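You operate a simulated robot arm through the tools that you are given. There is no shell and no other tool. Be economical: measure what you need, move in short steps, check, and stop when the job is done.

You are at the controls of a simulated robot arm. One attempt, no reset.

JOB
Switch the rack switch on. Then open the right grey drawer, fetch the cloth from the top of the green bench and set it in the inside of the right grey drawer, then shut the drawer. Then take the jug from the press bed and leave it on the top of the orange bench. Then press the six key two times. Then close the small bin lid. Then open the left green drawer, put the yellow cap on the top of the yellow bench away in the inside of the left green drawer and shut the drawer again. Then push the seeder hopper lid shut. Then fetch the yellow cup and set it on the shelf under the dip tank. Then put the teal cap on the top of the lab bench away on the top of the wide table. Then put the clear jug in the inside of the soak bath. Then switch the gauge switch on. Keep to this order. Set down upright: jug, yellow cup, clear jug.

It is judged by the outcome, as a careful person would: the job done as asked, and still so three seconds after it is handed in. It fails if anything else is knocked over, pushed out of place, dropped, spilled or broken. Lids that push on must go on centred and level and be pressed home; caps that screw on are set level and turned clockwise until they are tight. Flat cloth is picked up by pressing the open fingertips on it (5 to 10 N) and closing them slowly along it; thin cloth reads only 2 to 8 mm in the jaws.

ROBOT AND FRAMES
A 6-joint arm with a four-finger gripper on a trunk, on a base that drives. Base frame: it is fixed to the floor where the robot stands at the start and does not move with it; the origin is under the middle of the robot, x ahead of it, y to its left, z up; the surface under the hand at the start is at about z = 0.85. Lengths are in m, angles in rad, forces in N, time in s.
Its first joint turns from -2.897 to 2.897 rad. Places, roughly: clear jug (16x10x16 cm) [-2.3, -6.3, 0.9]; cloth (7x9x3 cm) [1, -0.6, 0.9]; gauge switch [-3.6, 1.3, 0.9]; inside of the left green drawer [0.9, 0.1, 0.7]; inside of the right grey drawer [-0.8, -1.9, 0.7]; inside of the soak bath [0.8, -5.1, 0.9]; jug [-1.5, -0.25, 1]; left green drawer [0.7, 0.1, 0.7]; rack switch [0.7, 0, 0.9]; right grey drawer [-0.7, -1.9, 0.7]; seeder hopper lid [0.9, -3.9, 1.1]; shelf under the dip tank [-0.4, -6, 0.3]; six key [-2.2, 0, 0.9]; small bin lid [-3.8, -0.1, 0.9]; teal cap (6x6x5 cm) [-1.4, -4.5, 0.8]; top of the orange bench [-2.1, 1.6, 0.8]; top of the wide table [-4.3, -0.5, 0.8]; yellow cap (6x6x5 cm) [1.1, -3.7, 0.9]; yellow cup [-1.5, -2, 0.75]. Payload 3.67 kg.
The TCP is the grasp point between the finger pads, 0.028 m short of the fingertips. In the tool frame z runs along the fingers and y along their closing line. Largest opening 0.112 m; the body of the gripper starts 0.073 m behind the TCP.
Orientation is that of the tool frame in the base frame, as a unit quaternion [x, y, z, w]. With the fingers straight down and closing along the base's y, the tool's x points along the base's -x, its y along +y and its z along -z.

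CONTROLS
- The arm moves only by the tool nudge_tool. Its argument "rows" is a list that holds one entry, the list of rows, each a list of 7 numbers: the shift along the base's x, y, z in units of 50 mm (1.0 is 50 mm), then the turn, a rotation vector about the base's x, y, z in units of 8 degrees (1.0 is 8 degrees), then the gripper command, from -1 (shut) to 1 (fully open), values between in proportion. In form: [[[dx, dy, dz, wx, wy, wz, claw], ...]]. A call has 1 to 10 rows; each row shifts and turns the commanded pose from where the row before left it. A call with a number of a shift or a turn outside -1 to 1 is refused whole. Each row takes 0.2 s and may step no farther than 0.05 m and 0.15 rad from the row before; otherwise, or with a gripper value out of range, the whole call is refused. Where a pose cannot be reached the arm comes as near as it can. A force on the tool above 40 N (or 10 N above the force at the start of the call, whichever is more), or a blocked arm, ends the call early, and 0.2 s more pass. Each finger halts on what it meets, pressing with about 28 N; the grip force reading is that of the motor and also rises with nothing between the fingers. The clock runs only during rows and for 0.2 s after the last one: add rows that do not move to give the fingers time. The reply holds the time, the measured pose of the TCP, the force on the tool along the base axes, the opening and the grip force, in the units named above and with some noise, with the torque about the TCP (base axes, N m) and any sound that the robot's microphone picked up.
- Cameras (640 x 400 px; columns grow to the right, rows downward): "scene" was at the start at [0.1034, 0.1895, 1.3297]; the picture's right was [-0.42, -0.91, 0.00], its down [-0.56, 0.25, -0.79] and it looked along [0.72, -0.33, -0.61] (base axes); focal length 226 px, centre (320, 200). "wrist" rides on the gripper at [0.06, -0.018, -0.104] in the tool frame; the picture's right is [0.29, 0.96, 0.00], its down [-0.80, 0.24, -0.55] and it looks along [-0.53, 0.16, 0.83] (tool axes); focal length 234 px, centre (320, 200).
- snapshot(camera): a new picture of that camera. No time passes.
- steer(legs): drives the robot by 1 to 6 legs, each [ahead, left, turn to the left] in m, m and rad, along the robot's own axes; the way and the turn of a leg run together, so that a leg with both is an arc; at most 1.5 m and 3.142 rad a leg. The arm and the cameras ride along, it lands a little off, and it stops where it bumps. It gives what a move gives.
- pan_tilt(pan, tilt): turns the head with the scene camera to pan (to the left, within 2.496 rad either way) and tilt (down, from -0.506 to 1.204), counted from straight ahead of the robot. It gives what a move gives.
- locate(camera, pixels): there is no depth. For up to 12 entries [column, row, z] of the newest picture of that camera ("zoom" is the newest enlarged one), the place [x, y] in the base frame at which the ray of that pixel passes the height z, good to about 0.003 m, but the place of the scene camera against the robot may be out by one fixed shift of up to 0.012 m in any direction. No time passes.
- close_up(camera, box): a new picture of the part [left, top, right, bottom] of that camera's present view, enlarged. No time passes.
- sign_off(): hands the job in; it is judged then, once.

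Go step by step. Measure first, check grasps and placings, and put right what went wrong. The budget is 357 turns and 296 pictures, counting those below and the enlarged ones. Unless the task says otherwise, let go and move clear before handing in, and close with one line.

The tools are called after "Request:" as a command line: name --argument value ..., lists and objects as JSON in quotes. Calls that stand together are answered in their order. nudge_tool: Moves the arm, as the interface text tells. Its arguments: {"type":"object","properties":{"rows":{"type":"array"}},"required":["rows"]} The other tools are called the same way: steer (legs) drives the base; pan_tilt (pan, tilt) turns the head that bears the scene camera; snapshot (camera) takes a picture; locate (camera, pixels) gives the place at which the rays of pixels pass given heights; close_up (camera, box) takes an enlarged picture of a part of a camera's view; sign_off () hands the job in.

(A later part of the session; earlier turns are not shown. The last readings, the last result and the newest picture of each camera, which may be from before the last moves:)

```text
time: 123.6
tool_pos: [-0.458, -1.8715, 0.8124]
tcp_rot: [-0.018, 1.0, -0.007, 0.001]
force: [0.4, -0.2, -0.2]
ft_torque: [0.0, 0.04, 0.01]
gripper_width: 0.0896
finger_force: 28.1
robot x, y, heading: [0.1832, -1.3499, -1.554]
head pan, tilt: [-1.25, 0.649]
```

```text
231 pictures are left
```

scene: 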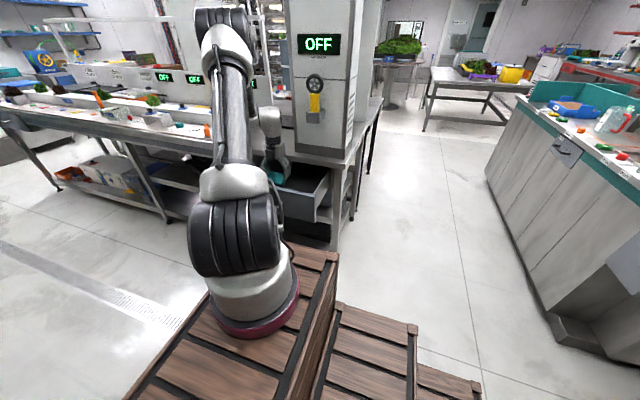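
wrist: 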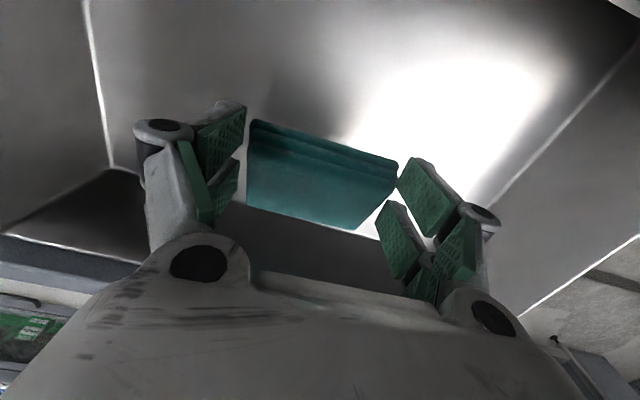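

The cloth is inside the drawer walls. I lower until it touches the floor.

Request:
nudge_tool --rows '[[[0, 0, -0.6, 0, 0, 0, -1], [0, 0, -0.6, 0, 0, 0, -1], [0, 0, -0.4, 0, 0, 0, -1], [0, 0, -0.2, 0, 0, 0, -1], [0, 0, -0.15, 0, 0, 0, -1]]]'

```text
time: 124.8
tool_pos: [-0.4565, -1.8713, 0.7185]
tcp_rot: [-0.018, 1.0, -0.008, 0.0]
force: [1.0, -4.5, 38.7]
ft_torque: [1.46, -0.13, -0.14]
gripper_width: 0.0896
finger_force: 27.8
robot x, y, heading: [0.1856, -1.3491, -1.554]
head pan, tilt: [-1.25, 0.649]
```

Touching the floor (39 N). I ease up a touch, open, and rise.

Request:
nudge_tool --rows '[[[0, 0, 0.1, 0, 0, 0, -1], [0, 0, 0, 0, 0, 0, 1], [0, 0, 0, 0, 0, 0, 1], [0, 0, 0.4, 0, 0, 0, 1], [0, 0, 0.9, 0, 0, 0, 1], [0, 0, 0.9, 0, 0, 0, 1], [0, 0, 0.9, 0, 0, 0, 1], [0, 0, 0.9, 0, 0, 0, 1]]]'

Request:
snapshot --camera "wrist"

```text
time: 126.6
tool_pos: [-0.4565, -1.8704, 0.9184]
tcp_rot: [-0.017, 1.0, -0.007, 0.001]
force: [0.6, -0.1, -1.2]
ft_torque: [0.04, -0.01, -0.02]
gripper_width: 0.1119
finger_force: 0.1
robot x, y, heading: [0.1873, -1.3521, -1.556]
head pan, tilt: [-1.25, 0.649]
```

```text
230 pictures are left
```

wrist: 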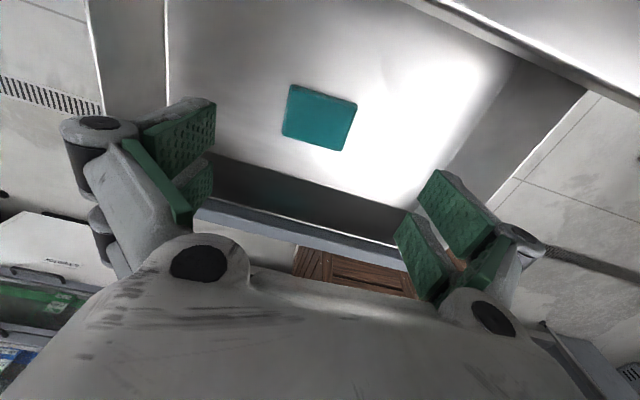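

The cloth lies flat in the drawer. Now I move in front of the handle with the gripper shut, turning the yaw -90° so the camera stays clear of the table edge.

Request:
nudge_tool --rows '[[[0, 0, 0.9, 0, 0, 0, -1], [0.3, 0, 0.3, 0, 0, -1, -1], [0.6, 0, 0, 0, 0, -1, -1], [0.6, 0, 0, 0, 0, -1, -1], [0.6, 0, 0, 0, 0, -1, -1], [0.6, 0, 0, 0, 0, -1, -1], [0.6, 0, 0, 0, 0, -1, -1], [0.6, 0, 0, 0, 0, -1, -1], [0.6, 0, 0, 0, 0, -1, -1], [0.3, 0, 0, 0, 0, -1, -1]]]'

Request:
nudge_tool --rows '[[[0, 0, 0, 0, 0, -1, -1], [0, 0, 0, 0, 0, -1, -1], [0, 0, 0, 0, 0, -0.25, -1]]]'

Request:
snapshot --camera "wrist"

```text
time: 128.8
tool_pos: [-0.2152, -1.8709, 0.9821]
tcp_rot: [0.576, 0.818, -0.005, -0.003]
force: [0.0, 0.6, -0.7]
ft_torque: [0.01, -0.02, -0.01]
gripper_width: 0.0
finger_force: 28.6
robot x, y, heading: [0.1823, -1.3505, -1.56]
head pan, tilt: [-1.25, 0.649]
```

```text
time: 129.6
tool_pos: [-0.2159, -1.8713, 0.981]
tcp_rot: [0.695, 0.719, -0.006, -0.004]
force: [0.6, -0.6, 0.6]
ft_torque: [0.04, 0.01, -0.04]
gripper_width: 0.0002
finger_force: 27.9
robot x, y, heading: [0.1828, -1.3483, -1.555]
head pan, tilt: [-1.25, 0.649]
```

```text
229 pictures are left
```

wrist: 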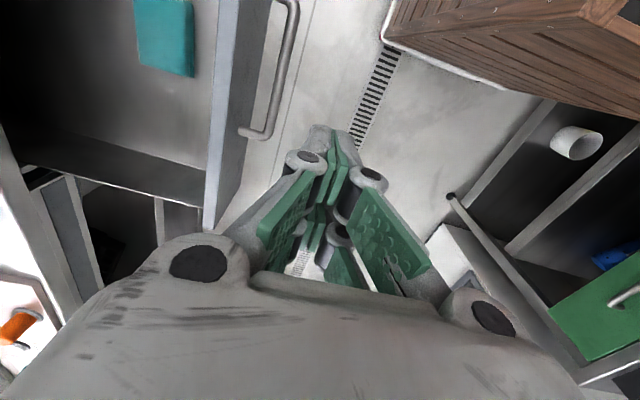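

Request:
locate --camera "wrist" --pixels '[[294, 5, 0.763], [265, 132, 0.763], [280, 80, 0.763], [212, 200, 0.8]]'

```text
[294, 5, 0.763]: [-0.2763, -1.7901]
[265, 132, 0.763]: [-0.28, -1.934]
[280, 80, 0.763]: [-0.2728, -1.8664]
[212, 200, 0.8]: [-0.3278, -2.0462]
```

Bar at x≈-0.276; I go down in front of it and push.

Request:
nudge_tool --rows '[[[0, 0, -0.86, 0, 0, 0, -1], [0, 0, -0.86, 0, 0, 0, -1], [0, 0, -0.86, 0, 0, 0, -1], [0, 0, -0.86, 0, 0, 0, -1], [0, 0, -0.86, 0, 0, 0, -1], [-0.6, 0, 0, 0, 0, 0, -1], [-0.5, 0, 0, 0, 0, 0, -1], [-0.6, 0, 0, 0, 0, 0, -1], [-0.6, 0, 0, 0, 0, 0, -1], [-0.6, 0, 0, 0, 0, 0, -1]]]'

Request:
nudge_tool --rows '[[[-0.6, 0, 0, 0, 0, 0, -1], [-0.6, 0, 0, 0, 0, 0, -1], [-0.6, 0, 0, 0, 0, 0, -1], [-0.4, 0, 0, 0, 0, 0, -1], [-0.3, 0, 0, 0, 0, 0, -1], [-0.2, 0, 0, 0, 0, 0, -1], [-0.2, 0, 0, 0, 0, 0, -1]]]'

Request:
snapshot --camera "wrist"

Request:
snapshot --camera "scene"

```text
time: 131.8
tool_pos: [-0.3609, -1.8708, 0.7658]
tcp_rot: [0.694, 0.72, -0.005, -0.004]
force: [0.3, 0.3, 0.6]
ft_torque: [-0.01, 0.06, 0.02]
gripper_width: 0.0
finger_force: 27.7
robot x, y, heading: [0.1851, -1.3474, -1.555]
head pan, tilt: [-1.25, 0.649]
```

```text
time: 133.4
tool_pos: [-0.4982, -1.8699, 0.7676]
tcp_rot: [0.695, 0.719, 0.0, -0.001]
force: [15.8, 2.2, 18.3]
ft_torque: [0.3, 0.18, -0.24]
gripper_width: 0.0
finger_force: 28.1
robot x, y, heading: [0.1851, -1.3496, -1.556]
head pan, tilt: [-1.25, 0.649]
stopped in row 7: the force on the tool passed its limit at 54 N (the readings are from after the stop); the commanded pose is now the measured one
```

```text
228 pictures are left
```

wrist: 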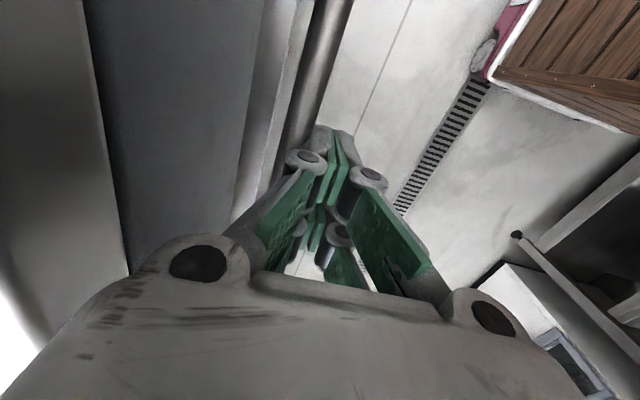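

```text
227 pictures are left
```

scene: 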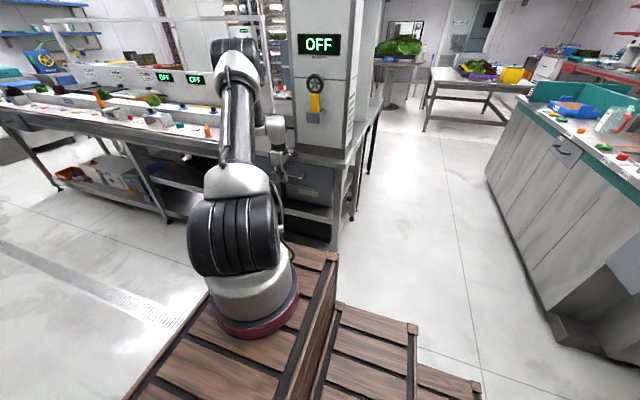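

The drawer stopped at its shut position (bar at -0.517). I back away, raise, and look over the press island.

Request:
nudge_tool --rows '[[[0.6, 0, 0, 0, 0, 0, -1], [0.9, 0, 0.2, 0, 0, 0, -1], [0.5, 0, 0.8, 0, 0, 0, -1], [0, 0, 1, 0, 0, 0, -1], [0, 0, 1, 0, 0, 0, -1], [0, 0, 1, 0, 0, 0, -1], [0, 0, 1, 0, 0, 0, 1], [0, 0, 1, 0, 0, 0, 1], [0, 0, 1, 0, 0, 0, 1]]]'

Request:
snapshot --camera "scene"

Request:
pan_tilt --pan -2.2 --tilt 0.3

Request:
snapshot --camera "scene"

```text
time: 135.4
tool_pos: [-0.3999, -1.8734, 1.1141]
tcp_rot: [0.695, 0.719, 0.001, -0.001]
force: [-0.1, -0.4, -0.3]
ft_torque: [0.05, -0.02, 0.03]
gripper_width: 0.1118
finger_force: 0.1
robot x, y, heading: [0.1855, -1.3514, -1.554]
head pan, tilt: [-1.25, 0.649]
```

```text
226 pictures are left
```

scene: 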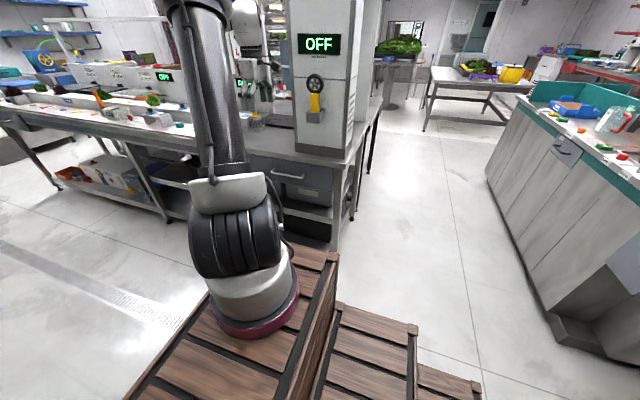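

```text
time: 136.7
tool_pos: [-0.3991, -1.874, 1.1144]
tcp_rot: [0.695, 0.719, -0.001, -0.001]
force: [0.7, -0.3, -0.3]
ft_torque: [0.02, 0.01, -0.01]
gripper_width: 0.1119
finger_force: 0.0
robot x, y, heading: [0.1855, -1.3506, -1.55]
head pan, tilt: [-2.201, 0.3]
```

```text
225 pictures are left
```

scene: 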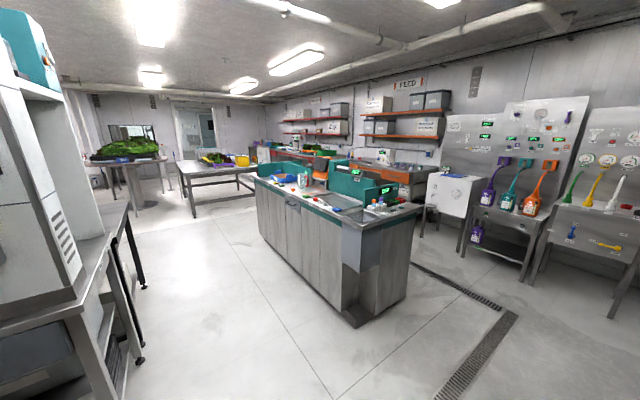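

Request:
close_up --camera "scene" --box '[240, 140, 440, 265]'

Request:
locate --camera "scene" --pixels '[[303, 188, 0.9], [356, 325, 0.0], [260, 178, 0.87], [350, 225, 0.87], [420, 207, 0.87], [258, 225, 0.0], [405, 298, 0.0]]'

```text
3.20 times, centred on (340, 202) of scene
```

zoom: 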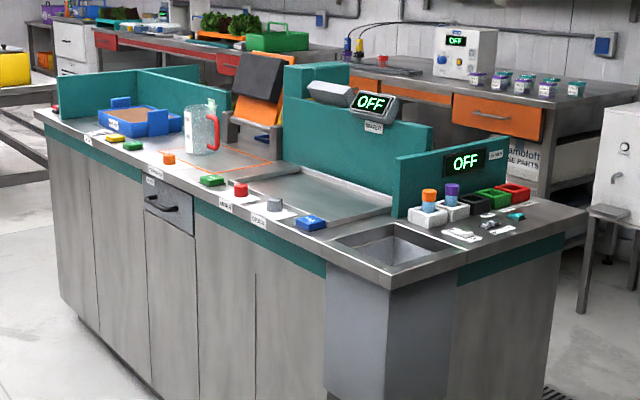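

```text
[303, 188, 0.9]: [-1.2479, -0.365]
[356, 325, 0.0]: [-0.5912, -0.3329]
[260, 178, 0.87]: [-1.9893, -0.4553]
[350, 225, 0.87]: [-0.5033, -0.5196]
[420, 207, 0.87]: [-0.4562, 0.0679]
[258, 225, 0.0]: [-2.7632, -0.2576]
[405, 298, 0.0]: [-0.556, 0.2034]
```

Drawer is flush. The glass jug with a red handle stands at zoom (200,130) on the island. I bring the arm ahead, turn to face +y in the open spot and strafe west along the island.

Request:
nudge_tool --rows '[[[1, 0, 0, 0, 0, 0, 1], [0.9, 0, 0.3, 0, 0, 0, 1], [0.9, 0, 0.3, 0, 0, 0, 1], [0.9, 0, 0.3, 0, 0, 0, 1], [0.9, 0, 0.3, 0, 0, 0, 1], [0.9, 0, 0.3, 0, 0, 0, 1], [0.9, 0, 0.3, 0, 0, 0, 1], [0.9, 0, 0.3, 0, 0, 0, 1], [1, 0, 0, 0, 0, 0, 1], [1, 0, 0, 0, 0, 0, 1]]]'

Request:
steer --legs '[[-0.32, -0.2, 0], [0, 0, 3.12]]'

Request:
steer --legs '[[0, 1.4, 0]]'

Request:
pan_tilt --pan 0.0 --tilt 0.6

Request:
snapshot --camera "scene"

```text
time: 138.9
tool_pos: [0.0666, -1.8708, 1.2179]
tcp_rot: [0.695, 0.719, 0.0, 0.0]
force: [-0.3, 0.3, -0.9]
ft_torque: [-0.01, -0.01, 0.02]
gripper_width: 0.1118
finger_force: 0.0
robot x, y, heading: [0.1841, -1.3509, -1.554]
head pan, tilt: [-2.201, 0.3]
```

```text
time: 148.5
tool_pos: [0.1255, -0.5183, 1.2201]
tcp_rot: [-0.699, 0.715, -0.001, 0.0]
force: [0.5, -0.3, -0.6]
ft_torque: [0.0, 0.01, -0.01]
gripper_width: 0.1118
finger_force: 0.0
robot x, y, heading: [-0.0258, -1.0299, 1.529]
head pan, tilt: [-2.201, 0.3]
```

```text
time: 155.5
tool_pos: [-1.2721, -0.4568, 1.2187]
tcp_rot: [-0.697, 0.717, 0.0, 0.001]
force: [0.5, -0.4, 1.0]
ft_torque: [0.0, -0.01, -0.01]
gripper_width: 0.112
finger_force: 0.1
robot x, y, heading: [-1.421, -0.969, 1.523]
head pan, tilt: [-2.201, 0.3]
```

```text
time: 157.5
tool_pos: [-1.2714, -0.4571, 1.2197]
tcp_rot: [-0.697, 0.717, -0.001, 0.001]
force: [0.5, 0.4, -0.9]
ft_torque: [0.0, 0.06, 0.01]
gripper_width: 0.1119
finger_force: 0.2
robot x, y, heading: [-1.4214, -0.9711, 1.524]
head pan, tilt: [0.0, 0.6]
```

```text
223 pictures are left
```

scene: 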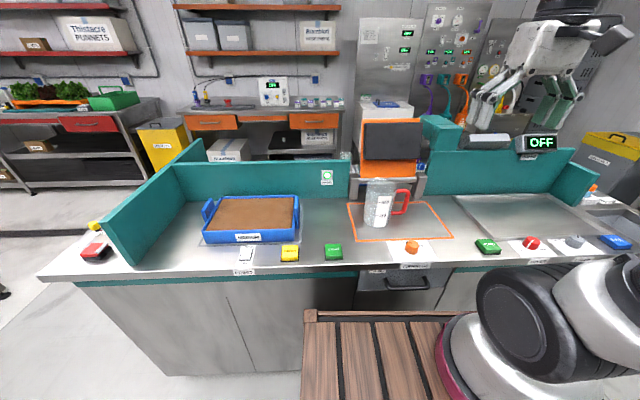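

The jug at (382,205) stands on the press bed, red handle pointing right (+x). I zoom and measure.

Request:
close_up --camera "scene" --box '[320, 110, 480, 270]'

Request:
locate --camera "scene" --pixels '[[376, 226, 0.86], [376, 226, 0.9], [366, 220, 0.87], [388, 222, 0.87], [381, 185, 1.0], [406, 200, 0.95], [400, 240, 0.86]]'

Request:
snapshot --camera "wrist"

```text
2.50 times, centred on (400, 190) of scene
```

zoom: 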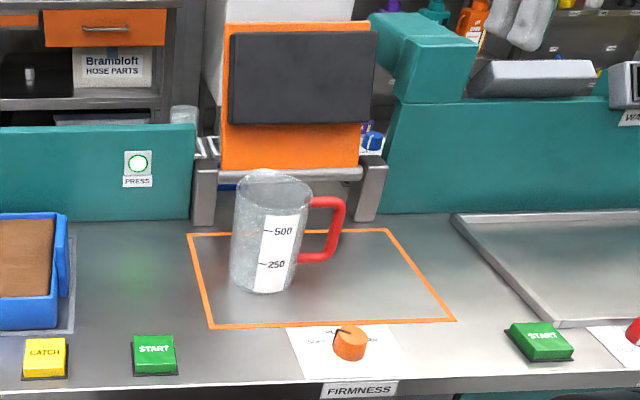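

```text
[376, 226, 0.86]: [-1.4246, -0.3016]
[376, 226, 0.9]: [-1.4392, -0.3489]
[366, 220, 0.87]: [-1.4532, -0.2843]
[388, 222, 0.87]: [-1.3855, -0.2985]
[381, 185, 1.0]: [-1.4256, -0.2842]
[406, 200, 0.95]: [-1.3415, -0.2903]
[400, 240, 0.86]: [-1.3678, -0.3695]
```

```text
221 pictures are left
```

wrist: 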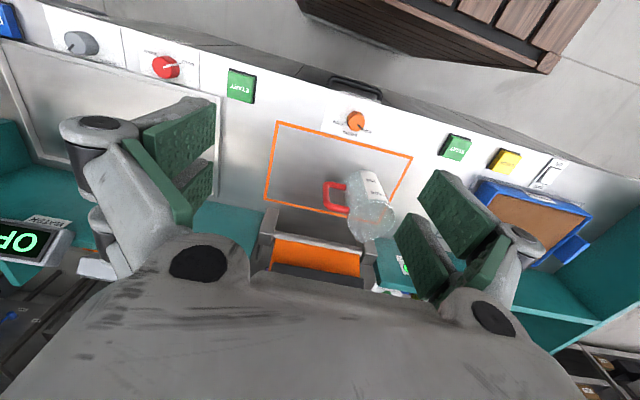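

Request:
nudge_tool --rows '[[[-0.3, 0.2, 0, 0, 0, -1, 1], [-0.3, 0.2, 0, 0, 0, -1, 1], [-0.3, 0.2, 0, 0, 0, -1, 1], [-0.3, 0.2, 0, 0, 0, -1, 1], [-0.3, 0.2, 0, 0, 0, -1, 1], [-0.3, 0.2, 0, 0, 0, -1, 1], [-0.3, 0.2, 0, 0, 0, -1, 1], [-0.3, 0.2, 0, 0, 0, -1, 1], [-0.3, 0.2, 0, 0, 0, -1, 1], [-0.3, 0.2, 0, 0, 0, -1, 1]]]'

Request:
nudge_tool --rows '[[[0, 0, 0, 0, 0, -1, 1], [0, 0, 0, 0, 0, -0.1, 1]]]'

Request:
snapshot --camera "wrist"

Request:
snapshot --camera "scene"

```text
time: 159.7
tool_pos: [-1.4219, -0.3579, 1.2191]
tcp_rot: [-0.072, 0.997, -0.001, 0.0]
force: [-0.3, -0.1, 0.1]
ft_torque: [0.0, -0.01, -0.02]
gripper_width: 0.1121
finger_force: 0.1
robot x, y, heading: [-1.4253, -0.9692, 1.526]
head pan, tilt: [0.0, 0.6]
```

```text
time: 160.3
tool_pos: [-1.4214, -0.3573, 1.2181]
tcp_rot: [0.004, 1.0, -0.001, 0.0]
force: [-1.5, -0.2, 0.0]
ft_torque: [0.01, 0.01, 0.02]
gripper_width: 0.112
finger_force: 0.0
robot x, y, heading: [-1.4214, -0.9651, 1.522]
head pan, tilt: [0.0, 0.6]
```

```text
220 pictures are left
```

wrist: 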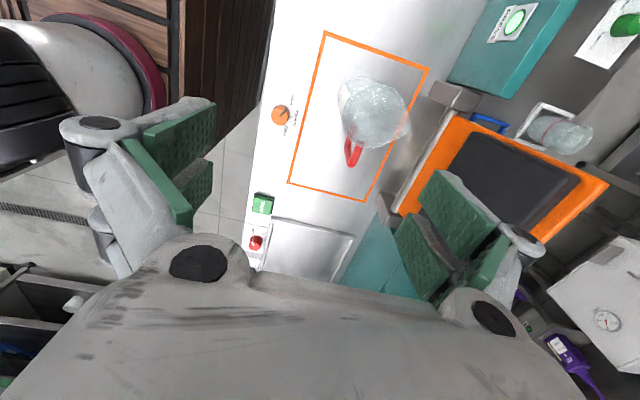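

```text
219 pictures are left
```

scene: 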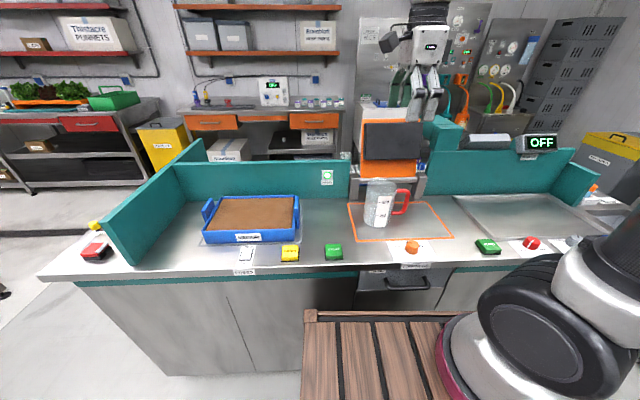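

Request:
close_up --camera "wrist" --box '[280, 40, 440, 200]'

Request:
locate --camera "wrist" --pixels '[[345, 100, 1.0], [408, 112, 1.0], [376, 80, 1.0], [372, 146, 1.0], [352, 140, 0.86], [352, 85, 0.86]]'

```text
2.50 times, centred on (360, 120) of wrist
```

zoom: 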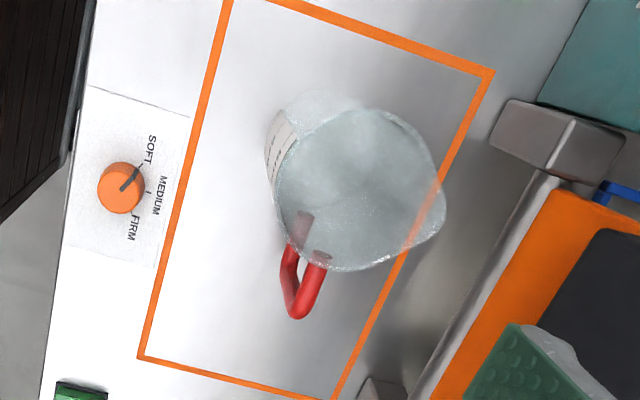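

```text
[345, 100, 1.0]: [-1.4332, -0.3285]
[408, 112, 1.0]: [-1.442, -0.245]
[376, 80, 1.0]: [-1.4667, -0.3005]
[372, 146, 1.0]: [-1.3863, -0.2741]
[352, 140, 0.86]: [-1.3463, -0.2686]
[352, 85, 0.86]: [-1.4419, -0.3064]
```

Request:
locate --camera "zoom" --pixels '[[365, 108, 1.0], [340, 270, 1.0], [277, 185, 1.0], [425, 165, 1.0], [352, 189, 1.0], [352, 189, 1.02], [352, 189, 0.98]]'

Request:
locate --camera "scene" --pixels '[[381, 187, 0.98], [381, 187, 1.0], [381, 187, 1.02], [382, 180, 1.0], [382, 194, 1.0]]'

```text
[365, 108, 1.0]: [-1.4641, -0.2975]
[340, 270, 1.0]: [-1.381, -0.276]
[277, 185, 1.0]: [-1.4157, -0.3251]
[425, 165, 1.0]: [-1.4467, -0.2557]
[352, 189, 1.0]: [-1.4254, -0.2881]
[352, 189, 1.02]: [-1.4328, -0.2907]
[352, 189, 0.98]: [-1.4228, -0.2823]
```

```text
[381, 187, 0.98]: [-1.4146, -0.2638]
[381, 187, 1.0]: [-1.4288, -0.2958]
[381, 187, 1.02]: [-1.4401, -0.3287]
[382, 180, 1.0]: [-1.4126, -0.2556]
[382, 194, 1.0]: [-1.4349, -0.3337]
```

Request:
locate --camera "wrist" --pixels '[[450, 100, 0.9], [450, 120, 0.95], [500, 140, 1.1], [460, 118, 1.0]]'

Request:
nudge_tool --rows '[[[-0.1, 0.5, -0.5, 0, 0, 0, 1], [0, 0.5, -0.5, 0, 0, 0, 1], [0, 0.42, -0.5, 0, 0, 0, 1], [0, 0, -0.4, 0, 0, 0, 1]]]'

Request:
snapshot --camera "wrist"

Request:
snapshot --camera "scene"

```text
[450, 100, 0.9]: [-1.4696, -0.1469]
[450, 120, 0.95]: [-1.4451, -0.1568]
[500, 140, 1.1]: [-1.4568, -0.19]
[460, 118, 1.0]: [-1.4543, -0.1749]
```

```text
time: 161.3
tool_pos: [-1.4253, -0.2891, 1.1248]
tcp_rot: [0.003, 1.0, 0.0, 0.0]
force: [-0.4, -0.1, 0.9]
ft_torque: [0.0, -0.01, -0.01]
gripper_width: 0.1118
finger_force: 0.2
robot x, y, heading: [-1.4212, -0.9679, 1.526]
head pan, tilt: [0.0, 0.6]
```

```text
217 pictures are left
```

wrist: 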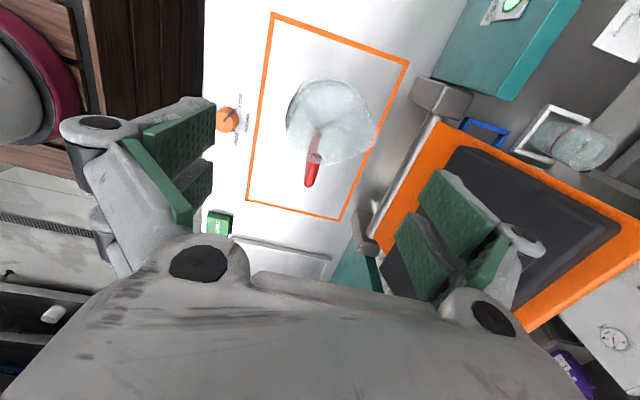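

```text
216 pictures are left
```

scene: 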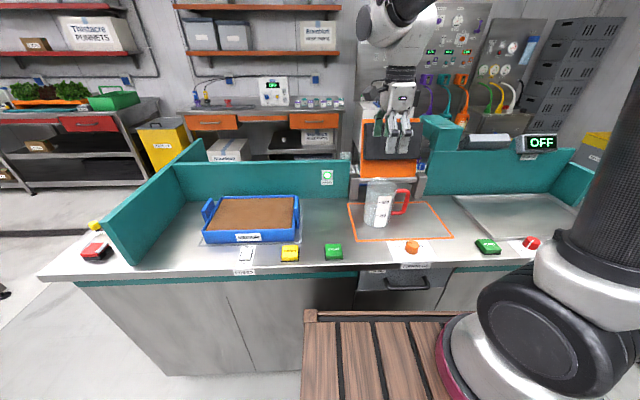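

Request:
locate --camera "wrist" --pixels '[[287, 118, 0.995], [368, 130, 0.995], [328, 80, 0.995], [322, 164, 0.995], [326, 122, 0.995], [313, 186, 0.95]]'

```text
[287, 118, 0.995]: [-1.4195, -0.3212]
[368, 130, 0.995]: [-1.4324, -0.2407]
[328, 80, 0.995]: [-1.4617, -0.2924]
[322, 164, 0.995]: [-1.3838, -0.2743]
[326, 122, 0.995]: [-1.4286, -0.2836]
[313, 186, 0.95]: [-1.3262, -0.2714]
```

Request:
nudge_tool --rows '[[[0.05, 0.1, -0.8, 0, 0, 0, 1], [0, 0, -0.8, 0, 0, 0, 1], [0, 0, -0.8, 0, 0, 0, 1], [0, 0, -0.8, 0, 0, 0, 1], [0, 0, -0.5, 0, 0, 0, 1], [0, 0, 0, 0, 0, 0, 1]]]'

Request:
snapshot --camera "wrist"

Request:
close_up --camera "scene" --box '[320, 110, 480, 270]'

```text
time: 162.7
tool_pos: [-1.4246, -0.2847, 0.9374]
tcp_rot: [0.004, 1.0, -0.001, 0.0]
force: [1.5, 0.3, 0.2]
ft_torque: [-0.01, -0.03, 0.01]
gripper_width: 0.1119
finger_force: 0.0
robot x, y, heading: [-1.4186, -0.9722, 1.528]
head pan, tilt: [0.0, 0.6]
```

```text
215 pictures are left
```

wrist: 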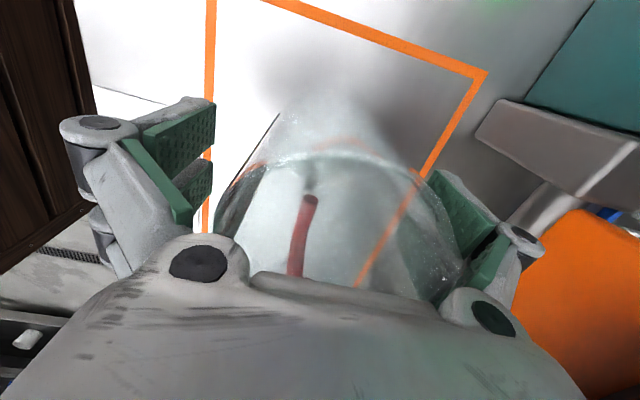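

```text
2.50 times, centred on (400, 190) of scene
```

zoom: 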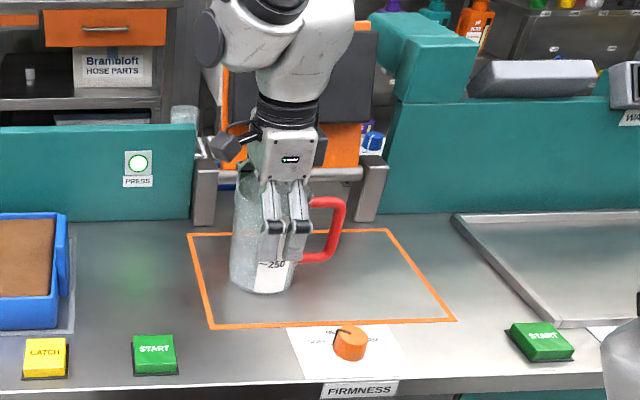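

Fingers straddle the body clear of handle and spout. I close.

Request:
nudge_tool --rows '[[[0, 0, 0, 0, 0, 0, 0.6], [0, 0, 0, 0, 0, 0, 0.3], [0, 0, 0, 0, 0, 0, -0.2], [0, 0, 0, 0, 0, 0, -1], [0, 0, 0, 0, 0, 0, -1]]]'

Request:
nudge_tool --rows '[[[0, 0, 0.3, 0, 0, 0, -1], [0, 0, 0.5, 0, 0, 0, -1], [0, 0, 0.5, 0, 0, 0, -1], [0, 0, 0, 0, 0, 0, -1]]]'

Request:
close_up --camera "scene" --box '[320, 110, 480, 270]'

```text
time: 163.9
tool_pos: [-1.4241, -0.2822, 0.9392]
tcp_rot: [0.003, 1.0, -0.001, -0.001]
force: [-0.6, 1.3, 12.5]
ft_torque: [0.08, -0.1, 0.08]
gripper_width: 0.0877
finger_force: 28.2
robot x, y, heading: [-1.4217, -0.9687, 1.524]
head pan, tilt: [0.0, 0.6]
```

```text
time: 164.9
tool_pos: [-1.4248, -0.2827, 1.0036]
tcp_rot: [0.003, 1.0, -0.002, 0.0]
force: [-0.5, -0.5, -1.0]
ft_torque: [0.0, 0.03, 0.03]
gripper_width: 0.0835
finger_force: 28.2
robot x, y, heading: [-1.4241, -0.9734, 1.525]
head pan, tilt: [0.0, 0.6]
```

```text
2.50 times, centred on (400, 190) of scene
```

zoom: 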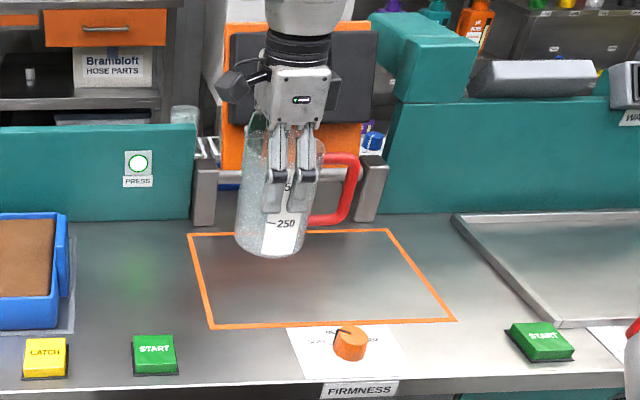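

The jug is up, upright. I raise it, pull it back over the aisle and look west for the route round the island.

Request:
nudge_tool --rows '[[[0, -0.3, 0.8, 0, 0, 0, -1], [0, -0.5, 0.8, 0, 0, 0, -1], [0, -0.6, 0.8, 0, 0, 0, -1], [0, -0.6, 0.7, 0, 0, 0, -1], [0, -0.6, 0.5, 0, 0, 0, -1]]]'

Request:
locate --camera "scene" --pixels '[[45, 277, 0.86], [160, 370, 0.0], [100, 235, 0.86], [190, 145, 1.0], [345, 100, 0.85], [185, 112, 0.85], [20, 250, 0.0]]'

Request:
pan_tilt --pan 1.0 --tilt 0.4

Request:
snapshot --camera "scene"

```text
time: 166.1
tool_pos: [-1.4211, -0.4122, 1.1816]
tcp_rot: [0.003, 1.0, -0.003, 0.0]
force: [0.5, 1.0, -1.7]
ft_torque: [-0.07, 0.01, -0.02]
gripper_width: 0.0832
finger_force: 27.3
robot x, y, heading: [-1.4175, -0.9695, 1.529]
head pan, tilt: [0.0, 0.6]
```

```text
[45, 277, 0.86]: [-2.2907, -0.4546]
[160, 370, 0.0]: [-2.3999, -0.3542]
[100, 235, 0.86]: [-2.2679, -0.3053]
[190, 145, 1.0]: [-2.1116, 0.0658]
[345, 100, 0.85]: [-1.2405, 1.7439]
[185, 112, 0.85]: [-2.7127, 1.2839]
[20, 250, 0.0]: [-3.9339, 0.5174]
```

```text
time: 167.4
tool_pos: [-1.4219, -0.4112, 1.1828]
tcp_rot: [0.004, 1.0, -0.001, 0.0]
force: [-1.1, -0.3, -1.8]
ft_torque: [0.01, 0.02, 0.0]
gripper_width: 0.0832
finger_force: 28.4
robot x, y, heading: [-1.4261, -0.9693, 1.527]
head pan, tilt: [1.0, 0.4]
```

```text
212 pictures are left
```

scene: 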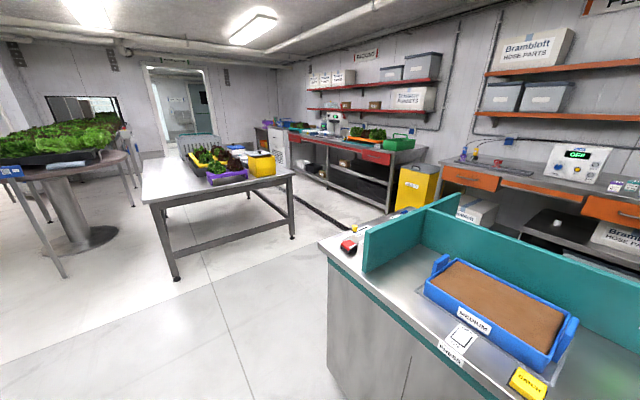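

Request:
locate --camera "scene" --pixels '[[178, 278, 0], [292, 237, 0], [318, 240, 0.86], [150, 205, 0.85], [300, 172, 0.85], [440, 160, 0.85], [395, 210, 0.0], [425, 150, 0.85]]'

```text
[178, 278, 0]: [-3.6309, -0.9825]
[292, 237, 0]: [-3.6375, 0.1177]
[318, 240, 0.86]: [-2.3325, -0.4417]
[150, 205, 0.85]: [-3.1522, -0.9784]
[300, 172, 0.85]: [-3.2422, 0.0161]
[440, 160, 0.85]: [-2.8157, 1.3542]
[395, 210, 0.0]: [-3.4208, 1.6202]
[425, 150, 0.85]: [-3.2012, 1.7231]
```

Passage between island (x>-2.35) and wide table (x<-3.5) is over 1.1 m. I strafe west, then go north part way and look.

Request:
steer --legs '[[0, 1.44, 0.04], [1.2, 0, 0]]'

Request:
pan_tilt --pan -1.0 --tilt 0.5

Request:
snapshot --camera "scene"

```text
time: 180.2
tool_pos: [-2.8236, 0.8284, 1.1817]
tcp_rot: [-0.004, 1.0, -0.001, 0.0]
force: [-0.1, -0.9, -0.8]
ft_torque: [0.0, 0.01, 0.0]
gripper_width: 0.083
finger_force: 27.5
robot x, y, heading: [-2.8145, 0.2716, 1.539]
head pan, tilt: [1.0, 0.4]
```

```text
time: 182.1
tool_pos: [-2.8225, 0.8292, 1.1814]
tcp_rot: [-0.005, 1.0, -0.001, 0.0]
force: [0.7, -0.8, -0.3]
ft_torque: [0.01, 0.03, -0.03]
gripper_width: 0.0831
finger_force: 27.8
robot x, y, heading: [-2.8156, 0.267, 1.539]
head pan, tilt: [-1.0, 0.499]
```

```text
211 pictures are left
```

scene: 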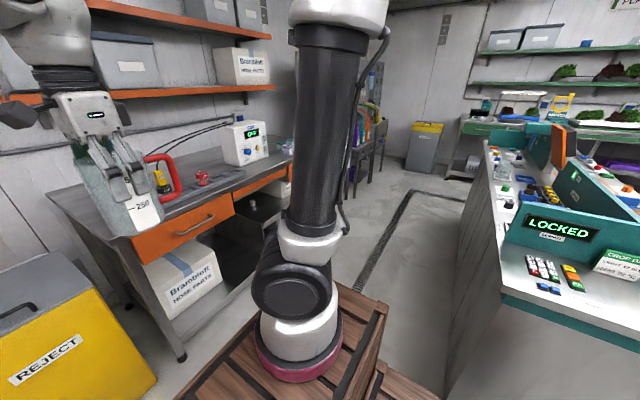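

Request:
locate --camera "scene" --pixels '[[130, 238, 0.82], [235, 185, 0.82], [205, 183, 0.82], [60, 195, 0.82], [240, 165, 0.82], [290, 165, 0.82], [185, 358, 0], [490, 150, 0.86], [445, 375, 0.3], [300, 240, 0]]'

Request:
close_up --camera "scene" --box '[40, 100, 300, 260]'

```text
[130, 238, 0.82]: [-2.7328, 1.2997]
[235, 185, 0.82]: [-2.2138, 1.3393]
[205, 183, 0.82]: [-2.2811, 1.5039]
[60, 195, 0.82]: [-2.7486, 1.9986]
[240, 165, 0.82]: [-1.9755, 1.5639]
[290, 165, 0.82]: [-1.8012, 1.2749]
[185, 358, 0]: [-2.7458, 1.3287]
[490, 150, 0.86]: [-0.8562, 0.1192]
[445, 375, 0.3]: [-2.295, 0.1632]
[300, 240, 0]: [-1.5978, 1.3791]
```

```text
2.46 times, centred on (170, 180) of scene
```

zoom: 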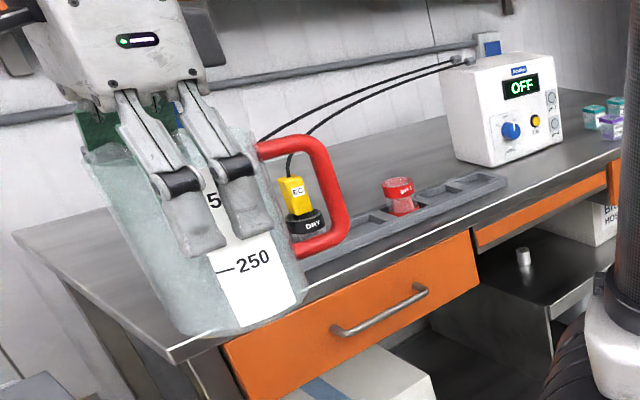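

Request:
pan_tilt --pan -0.2 --tilt 0.75

Request:
snapshot --camera "scene"

```text
time: 183.2
tool_pos: [-2.8224, 0.8281, 1.1837]
tcp_rot: [-0.005, 1.0, -0.002, 0.0]
force: [-0.4, 0.0, -0.3]
ft_torque: [0.0, 0.05, 0.0]
gripper_width: 0.0831
finger_force: 27.9
robot x, y, heading: [-2.8128, 0.2715, 1.543]
head pan, tilt: [-0.201, 0.75]
```

```text
209 pictures are left
```

scene: 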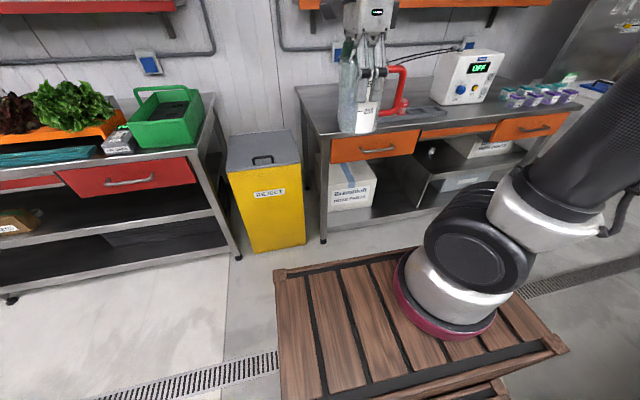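

Request:
locate --camera "scene" --pixels '[[305, 243, 0.05], [248, 252, 0.05], [322, 135, 0.83], [440, 125, 0.83], [405, 125, 0.83], [545, 108, 0.83], [470, 108, 0.83], [322, 240, 0], [280, 270, 0.5]]'

Request:
close_up --camera "scene" --box '[290, 40, 610, 180]'

```text
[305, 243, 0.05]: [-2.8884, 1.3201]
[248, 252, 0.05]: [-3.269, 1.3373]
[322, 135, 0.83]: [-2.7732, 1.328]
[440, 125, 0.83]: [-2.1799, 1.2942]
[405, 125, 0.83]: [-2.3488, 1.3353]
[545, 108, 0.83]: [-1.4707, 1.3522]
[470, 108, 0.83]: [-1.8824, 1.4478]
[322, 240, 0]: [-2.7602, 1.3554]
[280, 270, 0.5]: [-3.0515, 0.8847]
```

```text
2.00 times, centred on (450, 110) of scene
```

zoom: 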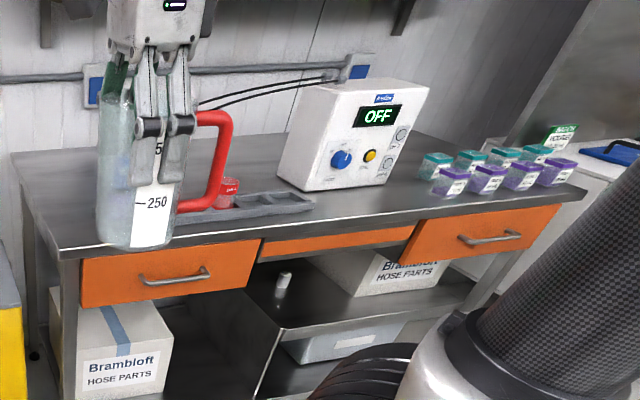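

The left part of the orange bench (x -2.75…-2.5) is free. I drive up to it.

Request:
steer --legs '[[0.5, -0.2, 0.028]]'

Request:
pan_tilt --pan -0.1 --tilt 0.6

Request:
snapshot --camera "scene"

Request:
snapshot --camera "wrist"

```text
time: 186.3
tool_pos: [-2.6222, 1.3154, 1.1816]
tcp_rot: [-0.01, 1.0, -0.001, -0.001]
force: [0.2, 0.1, -0.7]
ft_torque: [0.0, 0.03, 0.0]
gripper_width: 0.0829
finger_force: 28.2
robot x, y, heading: [-2.6057, 0.7571, 1.551]
head pan, tilt: [-0.201, 0.75]
```

```text
time: 187.0
tool_pos: [-2.6229, 1.3146, 1.1824]
tcp_rot: [-0.011, 1.0, -0.002, 0.001]
force: [-0.2, -0.3, -1.4]
ft_torque: [-0.03, 0.07, -0.02]
gripper_width: 0.0832
finger_force: 27.8
robot x, y, heading: [-2.6065, 0.7604, 1.547]
head pan, tilt: [-0.099, 0.6]
```

```text
207 pictures are left
```

scene: 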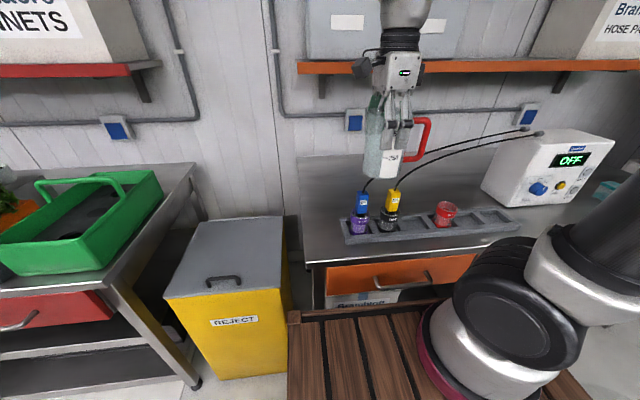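

```text
206 pictures are left
```

wrist: 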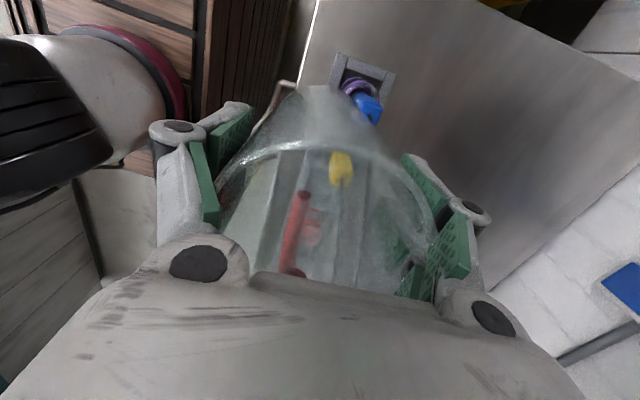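

Request:
locate --camera "scene" --pixels '[[341, 220, 0.84], [346, 243, 0.84], [305, 262, 0.83], [297, 158, 0.83], [520, 228, 0.84], [495, 208, 0.84], [340, 180, 0.83], [440, 180, 0.83], [485, 195, 0.83], [430, 165, 0.83]]'

Request:
close_up --camera "scene" --box '[280, 90, 600, 270]'

```text
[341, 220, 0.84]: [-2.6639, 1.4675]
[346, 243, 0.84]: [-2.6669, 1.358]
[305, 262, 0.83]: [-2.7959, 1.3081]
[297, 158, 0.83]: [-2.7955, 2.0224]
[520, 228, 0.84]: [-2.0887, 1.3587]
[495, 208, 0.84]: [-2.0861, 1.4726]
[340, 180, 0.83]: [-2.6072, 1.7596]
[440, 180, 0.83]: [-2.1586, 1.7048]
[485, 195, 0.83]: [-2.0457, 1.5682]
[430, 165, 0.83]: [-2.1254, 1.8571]
```

```text
2.00 times, centred on (440, 180) of scene
```

zoom: 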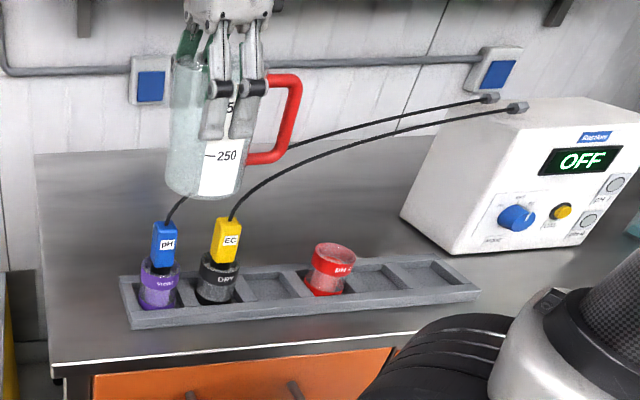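

The probe tray (y 1.36–1.47, x -2.665…-2.09) and cables occupy the middle; free is the left-back area around (-2.70,1.62). I turn the jug so its handle faces the wall and shift the base slightly left and forward.

Request:
nudge_tool --rows '[[[0, 0, 0.1, 0, 0, 1, -1], [0, 0, 0.1, 0, 0, 1, -1], [0, 0, 0.1, 0, 0, 1, -1], [0, 0, 0, 0, 0, 1, -1], [0, 0, 0, 0, 0, 1, -1], [0, 0, 0, 0, 0, 1, -1], [0, 0, 0, 0, 0, 1, -1], [0, 0, 0, 0, 0, 1, -1], [0, 0, 0, 0, 0, 1, -1], [0, 0, 0, 0, 0, 1, -1]]]'

Request:
nudge_tool --rows '[[[-0.3, 0, 0, 0, 0, 1, -1], [-0.3, 0, 0, 0, 0, 0.2, -1]]]'

Request:
steer --legs '[[0.06, 0.08, 0.015]]'

Request:
snapshot --camera "scene"

Request:
snapshot --camera "wrist"

```text
time: 189.2
tool_pos: [-2.6214, 1.3143, 1.1973]
tcp_rot: [-0.653, 0.757, -0.001, 0.0]
force: [-0.1, -0.5, -0.9]
ft_torque: [-0.03, 0.02, 0.03]
gripper_width: 0.0828
finger_force: 27.7
robot x, y, heading: [-2.6058, 0.759, 1.554]
head pan, tilt: [-0.099, 0.6]
```

```text
time: 189.8
tool_pos: [-2.651, 1.3153, 1.1979]
tcp_rot: [0.713, -0.702, 0.002, 0.0]
force: [0.6, -0.1, -0.4]
ft_torque: [0.01, 0.02, -0.01]
gripper_width: 0.0831
finger_force: 27.7
robot x, y, heading: [-2.6036, 0.7618, 1.552]
head pan, tilt: [-0.099, 0.6]
```

```text
time: 190.9
tool_pos: [-2.7397, 1.3768, 1.1983]
tcp_rot: [0.718, -0.696, 0.001, -0.001]
force: [-0.5, -0.1, -1.8]
ft_torque: [-0.03, -0.03, 0.05]
gripper_width: 0.0828
finger_force: 27.7
robot x, y, heading: [-2.6847, 0.8161, 1.564]
head pan, tilt: [-0.099, 0.6]
```

```text
204 pictures are left
```

scene: 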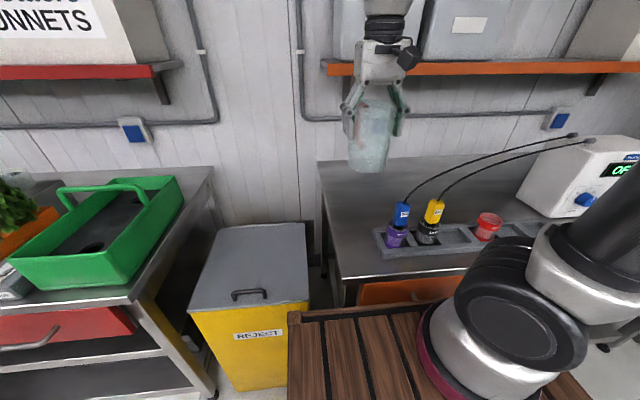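

```text
203 pictures are left
```

wrist: 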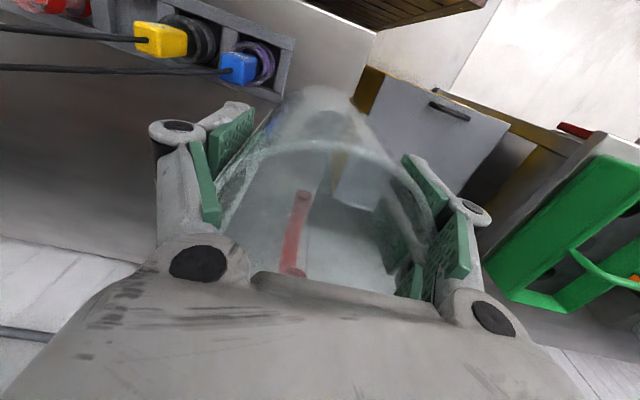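

Request:
locate --camera "scene" --pixels '[[318, 160, 0.83], [342, 280, 0.83], [375, 232, 0.84], [385, 258, 0.84]]'

Request:
nudge_tool --rows '[[[0.05, 0.8, -0.2, 0, 0, 0, -1], [0.05, 0.8, -0.4, 0, 0, 0, -1], [0.05, 0.8, -0.5, 0, 0, 0, -1], [0.05, 0.8, -0.5, 0, 0, 0, -1], [0.05, 0.8, -0.5, 0, 0, 0, -1], [0.05, 0.8, -0.5, 0, 0, 0, -1]]]'

Request:
snapshot --camera "scene"

Request:
snapshot --camera "wrist"

```text
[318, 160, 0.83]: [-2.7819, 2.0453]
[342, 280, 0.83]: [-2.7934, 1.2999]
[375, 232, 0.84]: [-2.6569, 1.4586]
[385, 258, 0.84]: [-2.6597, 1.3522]
```

```text
time: 192.3
tool_pos: [-2.7243, 1.6163, 1.0671]
tcp_rot: [0.718, -0.697, 0.001, -0.001]
force: [0.5, -0.9, 0.6]
ft_torque: [0.04, 0.05, 0.01]
gripper_width: 0.0826
finger_force: 28.1
robot x, y, heading: [-2.6856, 0.8204, 1.569]
head pan, tilt: [-0.099, 0.6]
```

```text
202 pictures are left
```

scene: 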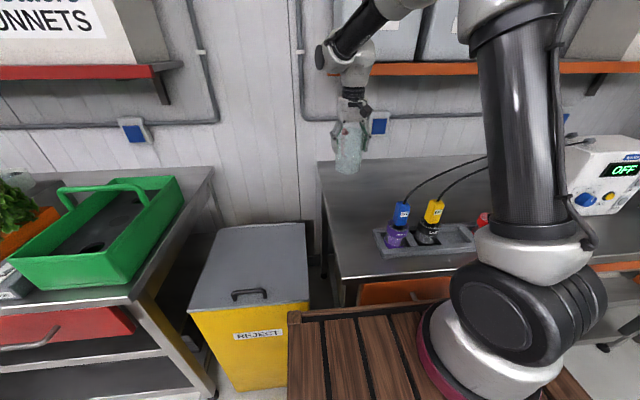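

```text
201 pictures are left
```

wrist: 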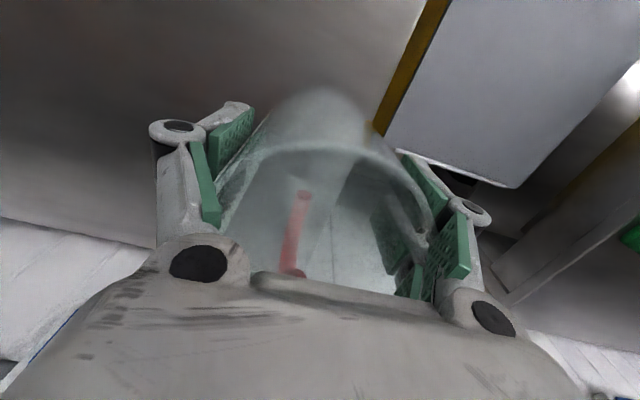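

Request:
nudge_tool --rows '[[[0.6, 0, -0.2, 0, 0, 0, -1], [0.6, 0, -0.3, 0, 0, 0, -1], [0, 0, -0.8, 0, 0, 0, -1], [0, 0, -0.8, 0, 0, 0, -1], [0, 0, -0.3, 0, 0, 0, -1], [0, 0, -0.2, 0, 0, 0, -1], [0, 0, -0.15, 0, 0, 0, -1]]]'

Request:
close_up --camera "scene" --box '[290, 40, 530, 280]'

```text
time: 193.8
tool_pos: [-2.6643, 1.6172, 0.9407]
tcp_rot: [0.718, -0.696, -0.003, -0.004]
force: [-1.0, -0.4, 15.1]
ft_torque: [-0.18, 0.25, 0.04]
gripper_width: 0.0834
finger_force: 28.0
robot x, y, heading: [-2.6833, 0.817, 1.566]
head pan, tilt: [-0.099, 0.6]
stopped in row 7: the force on the tool passed its limit at 54 N (the readings are from after the stop); the commanded pose is now the measured one
```

```text
1.67 times, centred on (410, 160) of scene
```

zoom: 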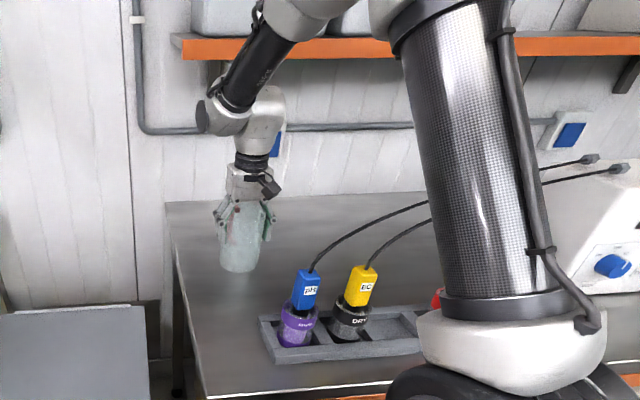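

The jug stands on the bench (contact felt). I release and rise straight up, then retreat.

Request:
nudge_tool --rows '[[[0, 0, 0.03, 0, 0, 0, -0.2], [0, 0, 0, 0, 0, 0, 0.6], [0, 0, 0, 0, 0, 0, 1], [0, 0, 0.3, 0, 0, 0, 1], [0, 0, 0.8, 0, 0, 0, 1], [0, 0, 0.8, 0, 0, 0, 1], [0, -0.3, 0.7, 0, 0, 0, 1], [0, -0.8, 0.4, 0, 0, 0, 1]]]'

Request:
snapshot --camera "scene"

Request:
snapshot --camera "wrist"

```text
time: 195.6
tool_pos: [-2.6662, 1.5633, 1.0934]
tcp_rot: [0.718, -0.696, -0.001, -0.003]
force: [0.7, 0.9, -0.7]
ft_torque: [-0.07, 0.0, 0.0]
gripper_width: 0.1119
finger_force: 0.0
robot x, y, heading: [-2.6849, 0.8244, 1.57]
head pan, tilt: [-0.099, 0.6]
```

```text
199 pictures are left
```

scene: 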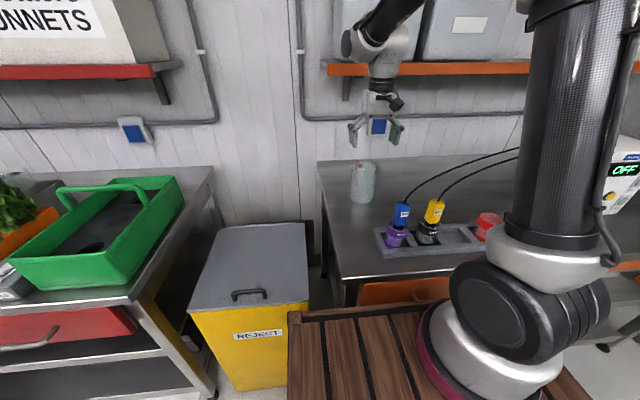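

```text
198 pictures are left
```

wrist: 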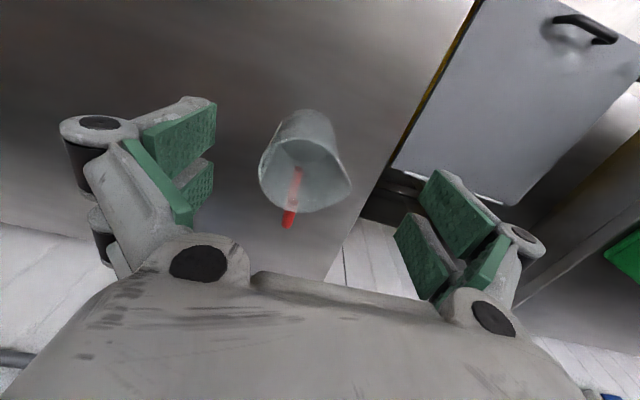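

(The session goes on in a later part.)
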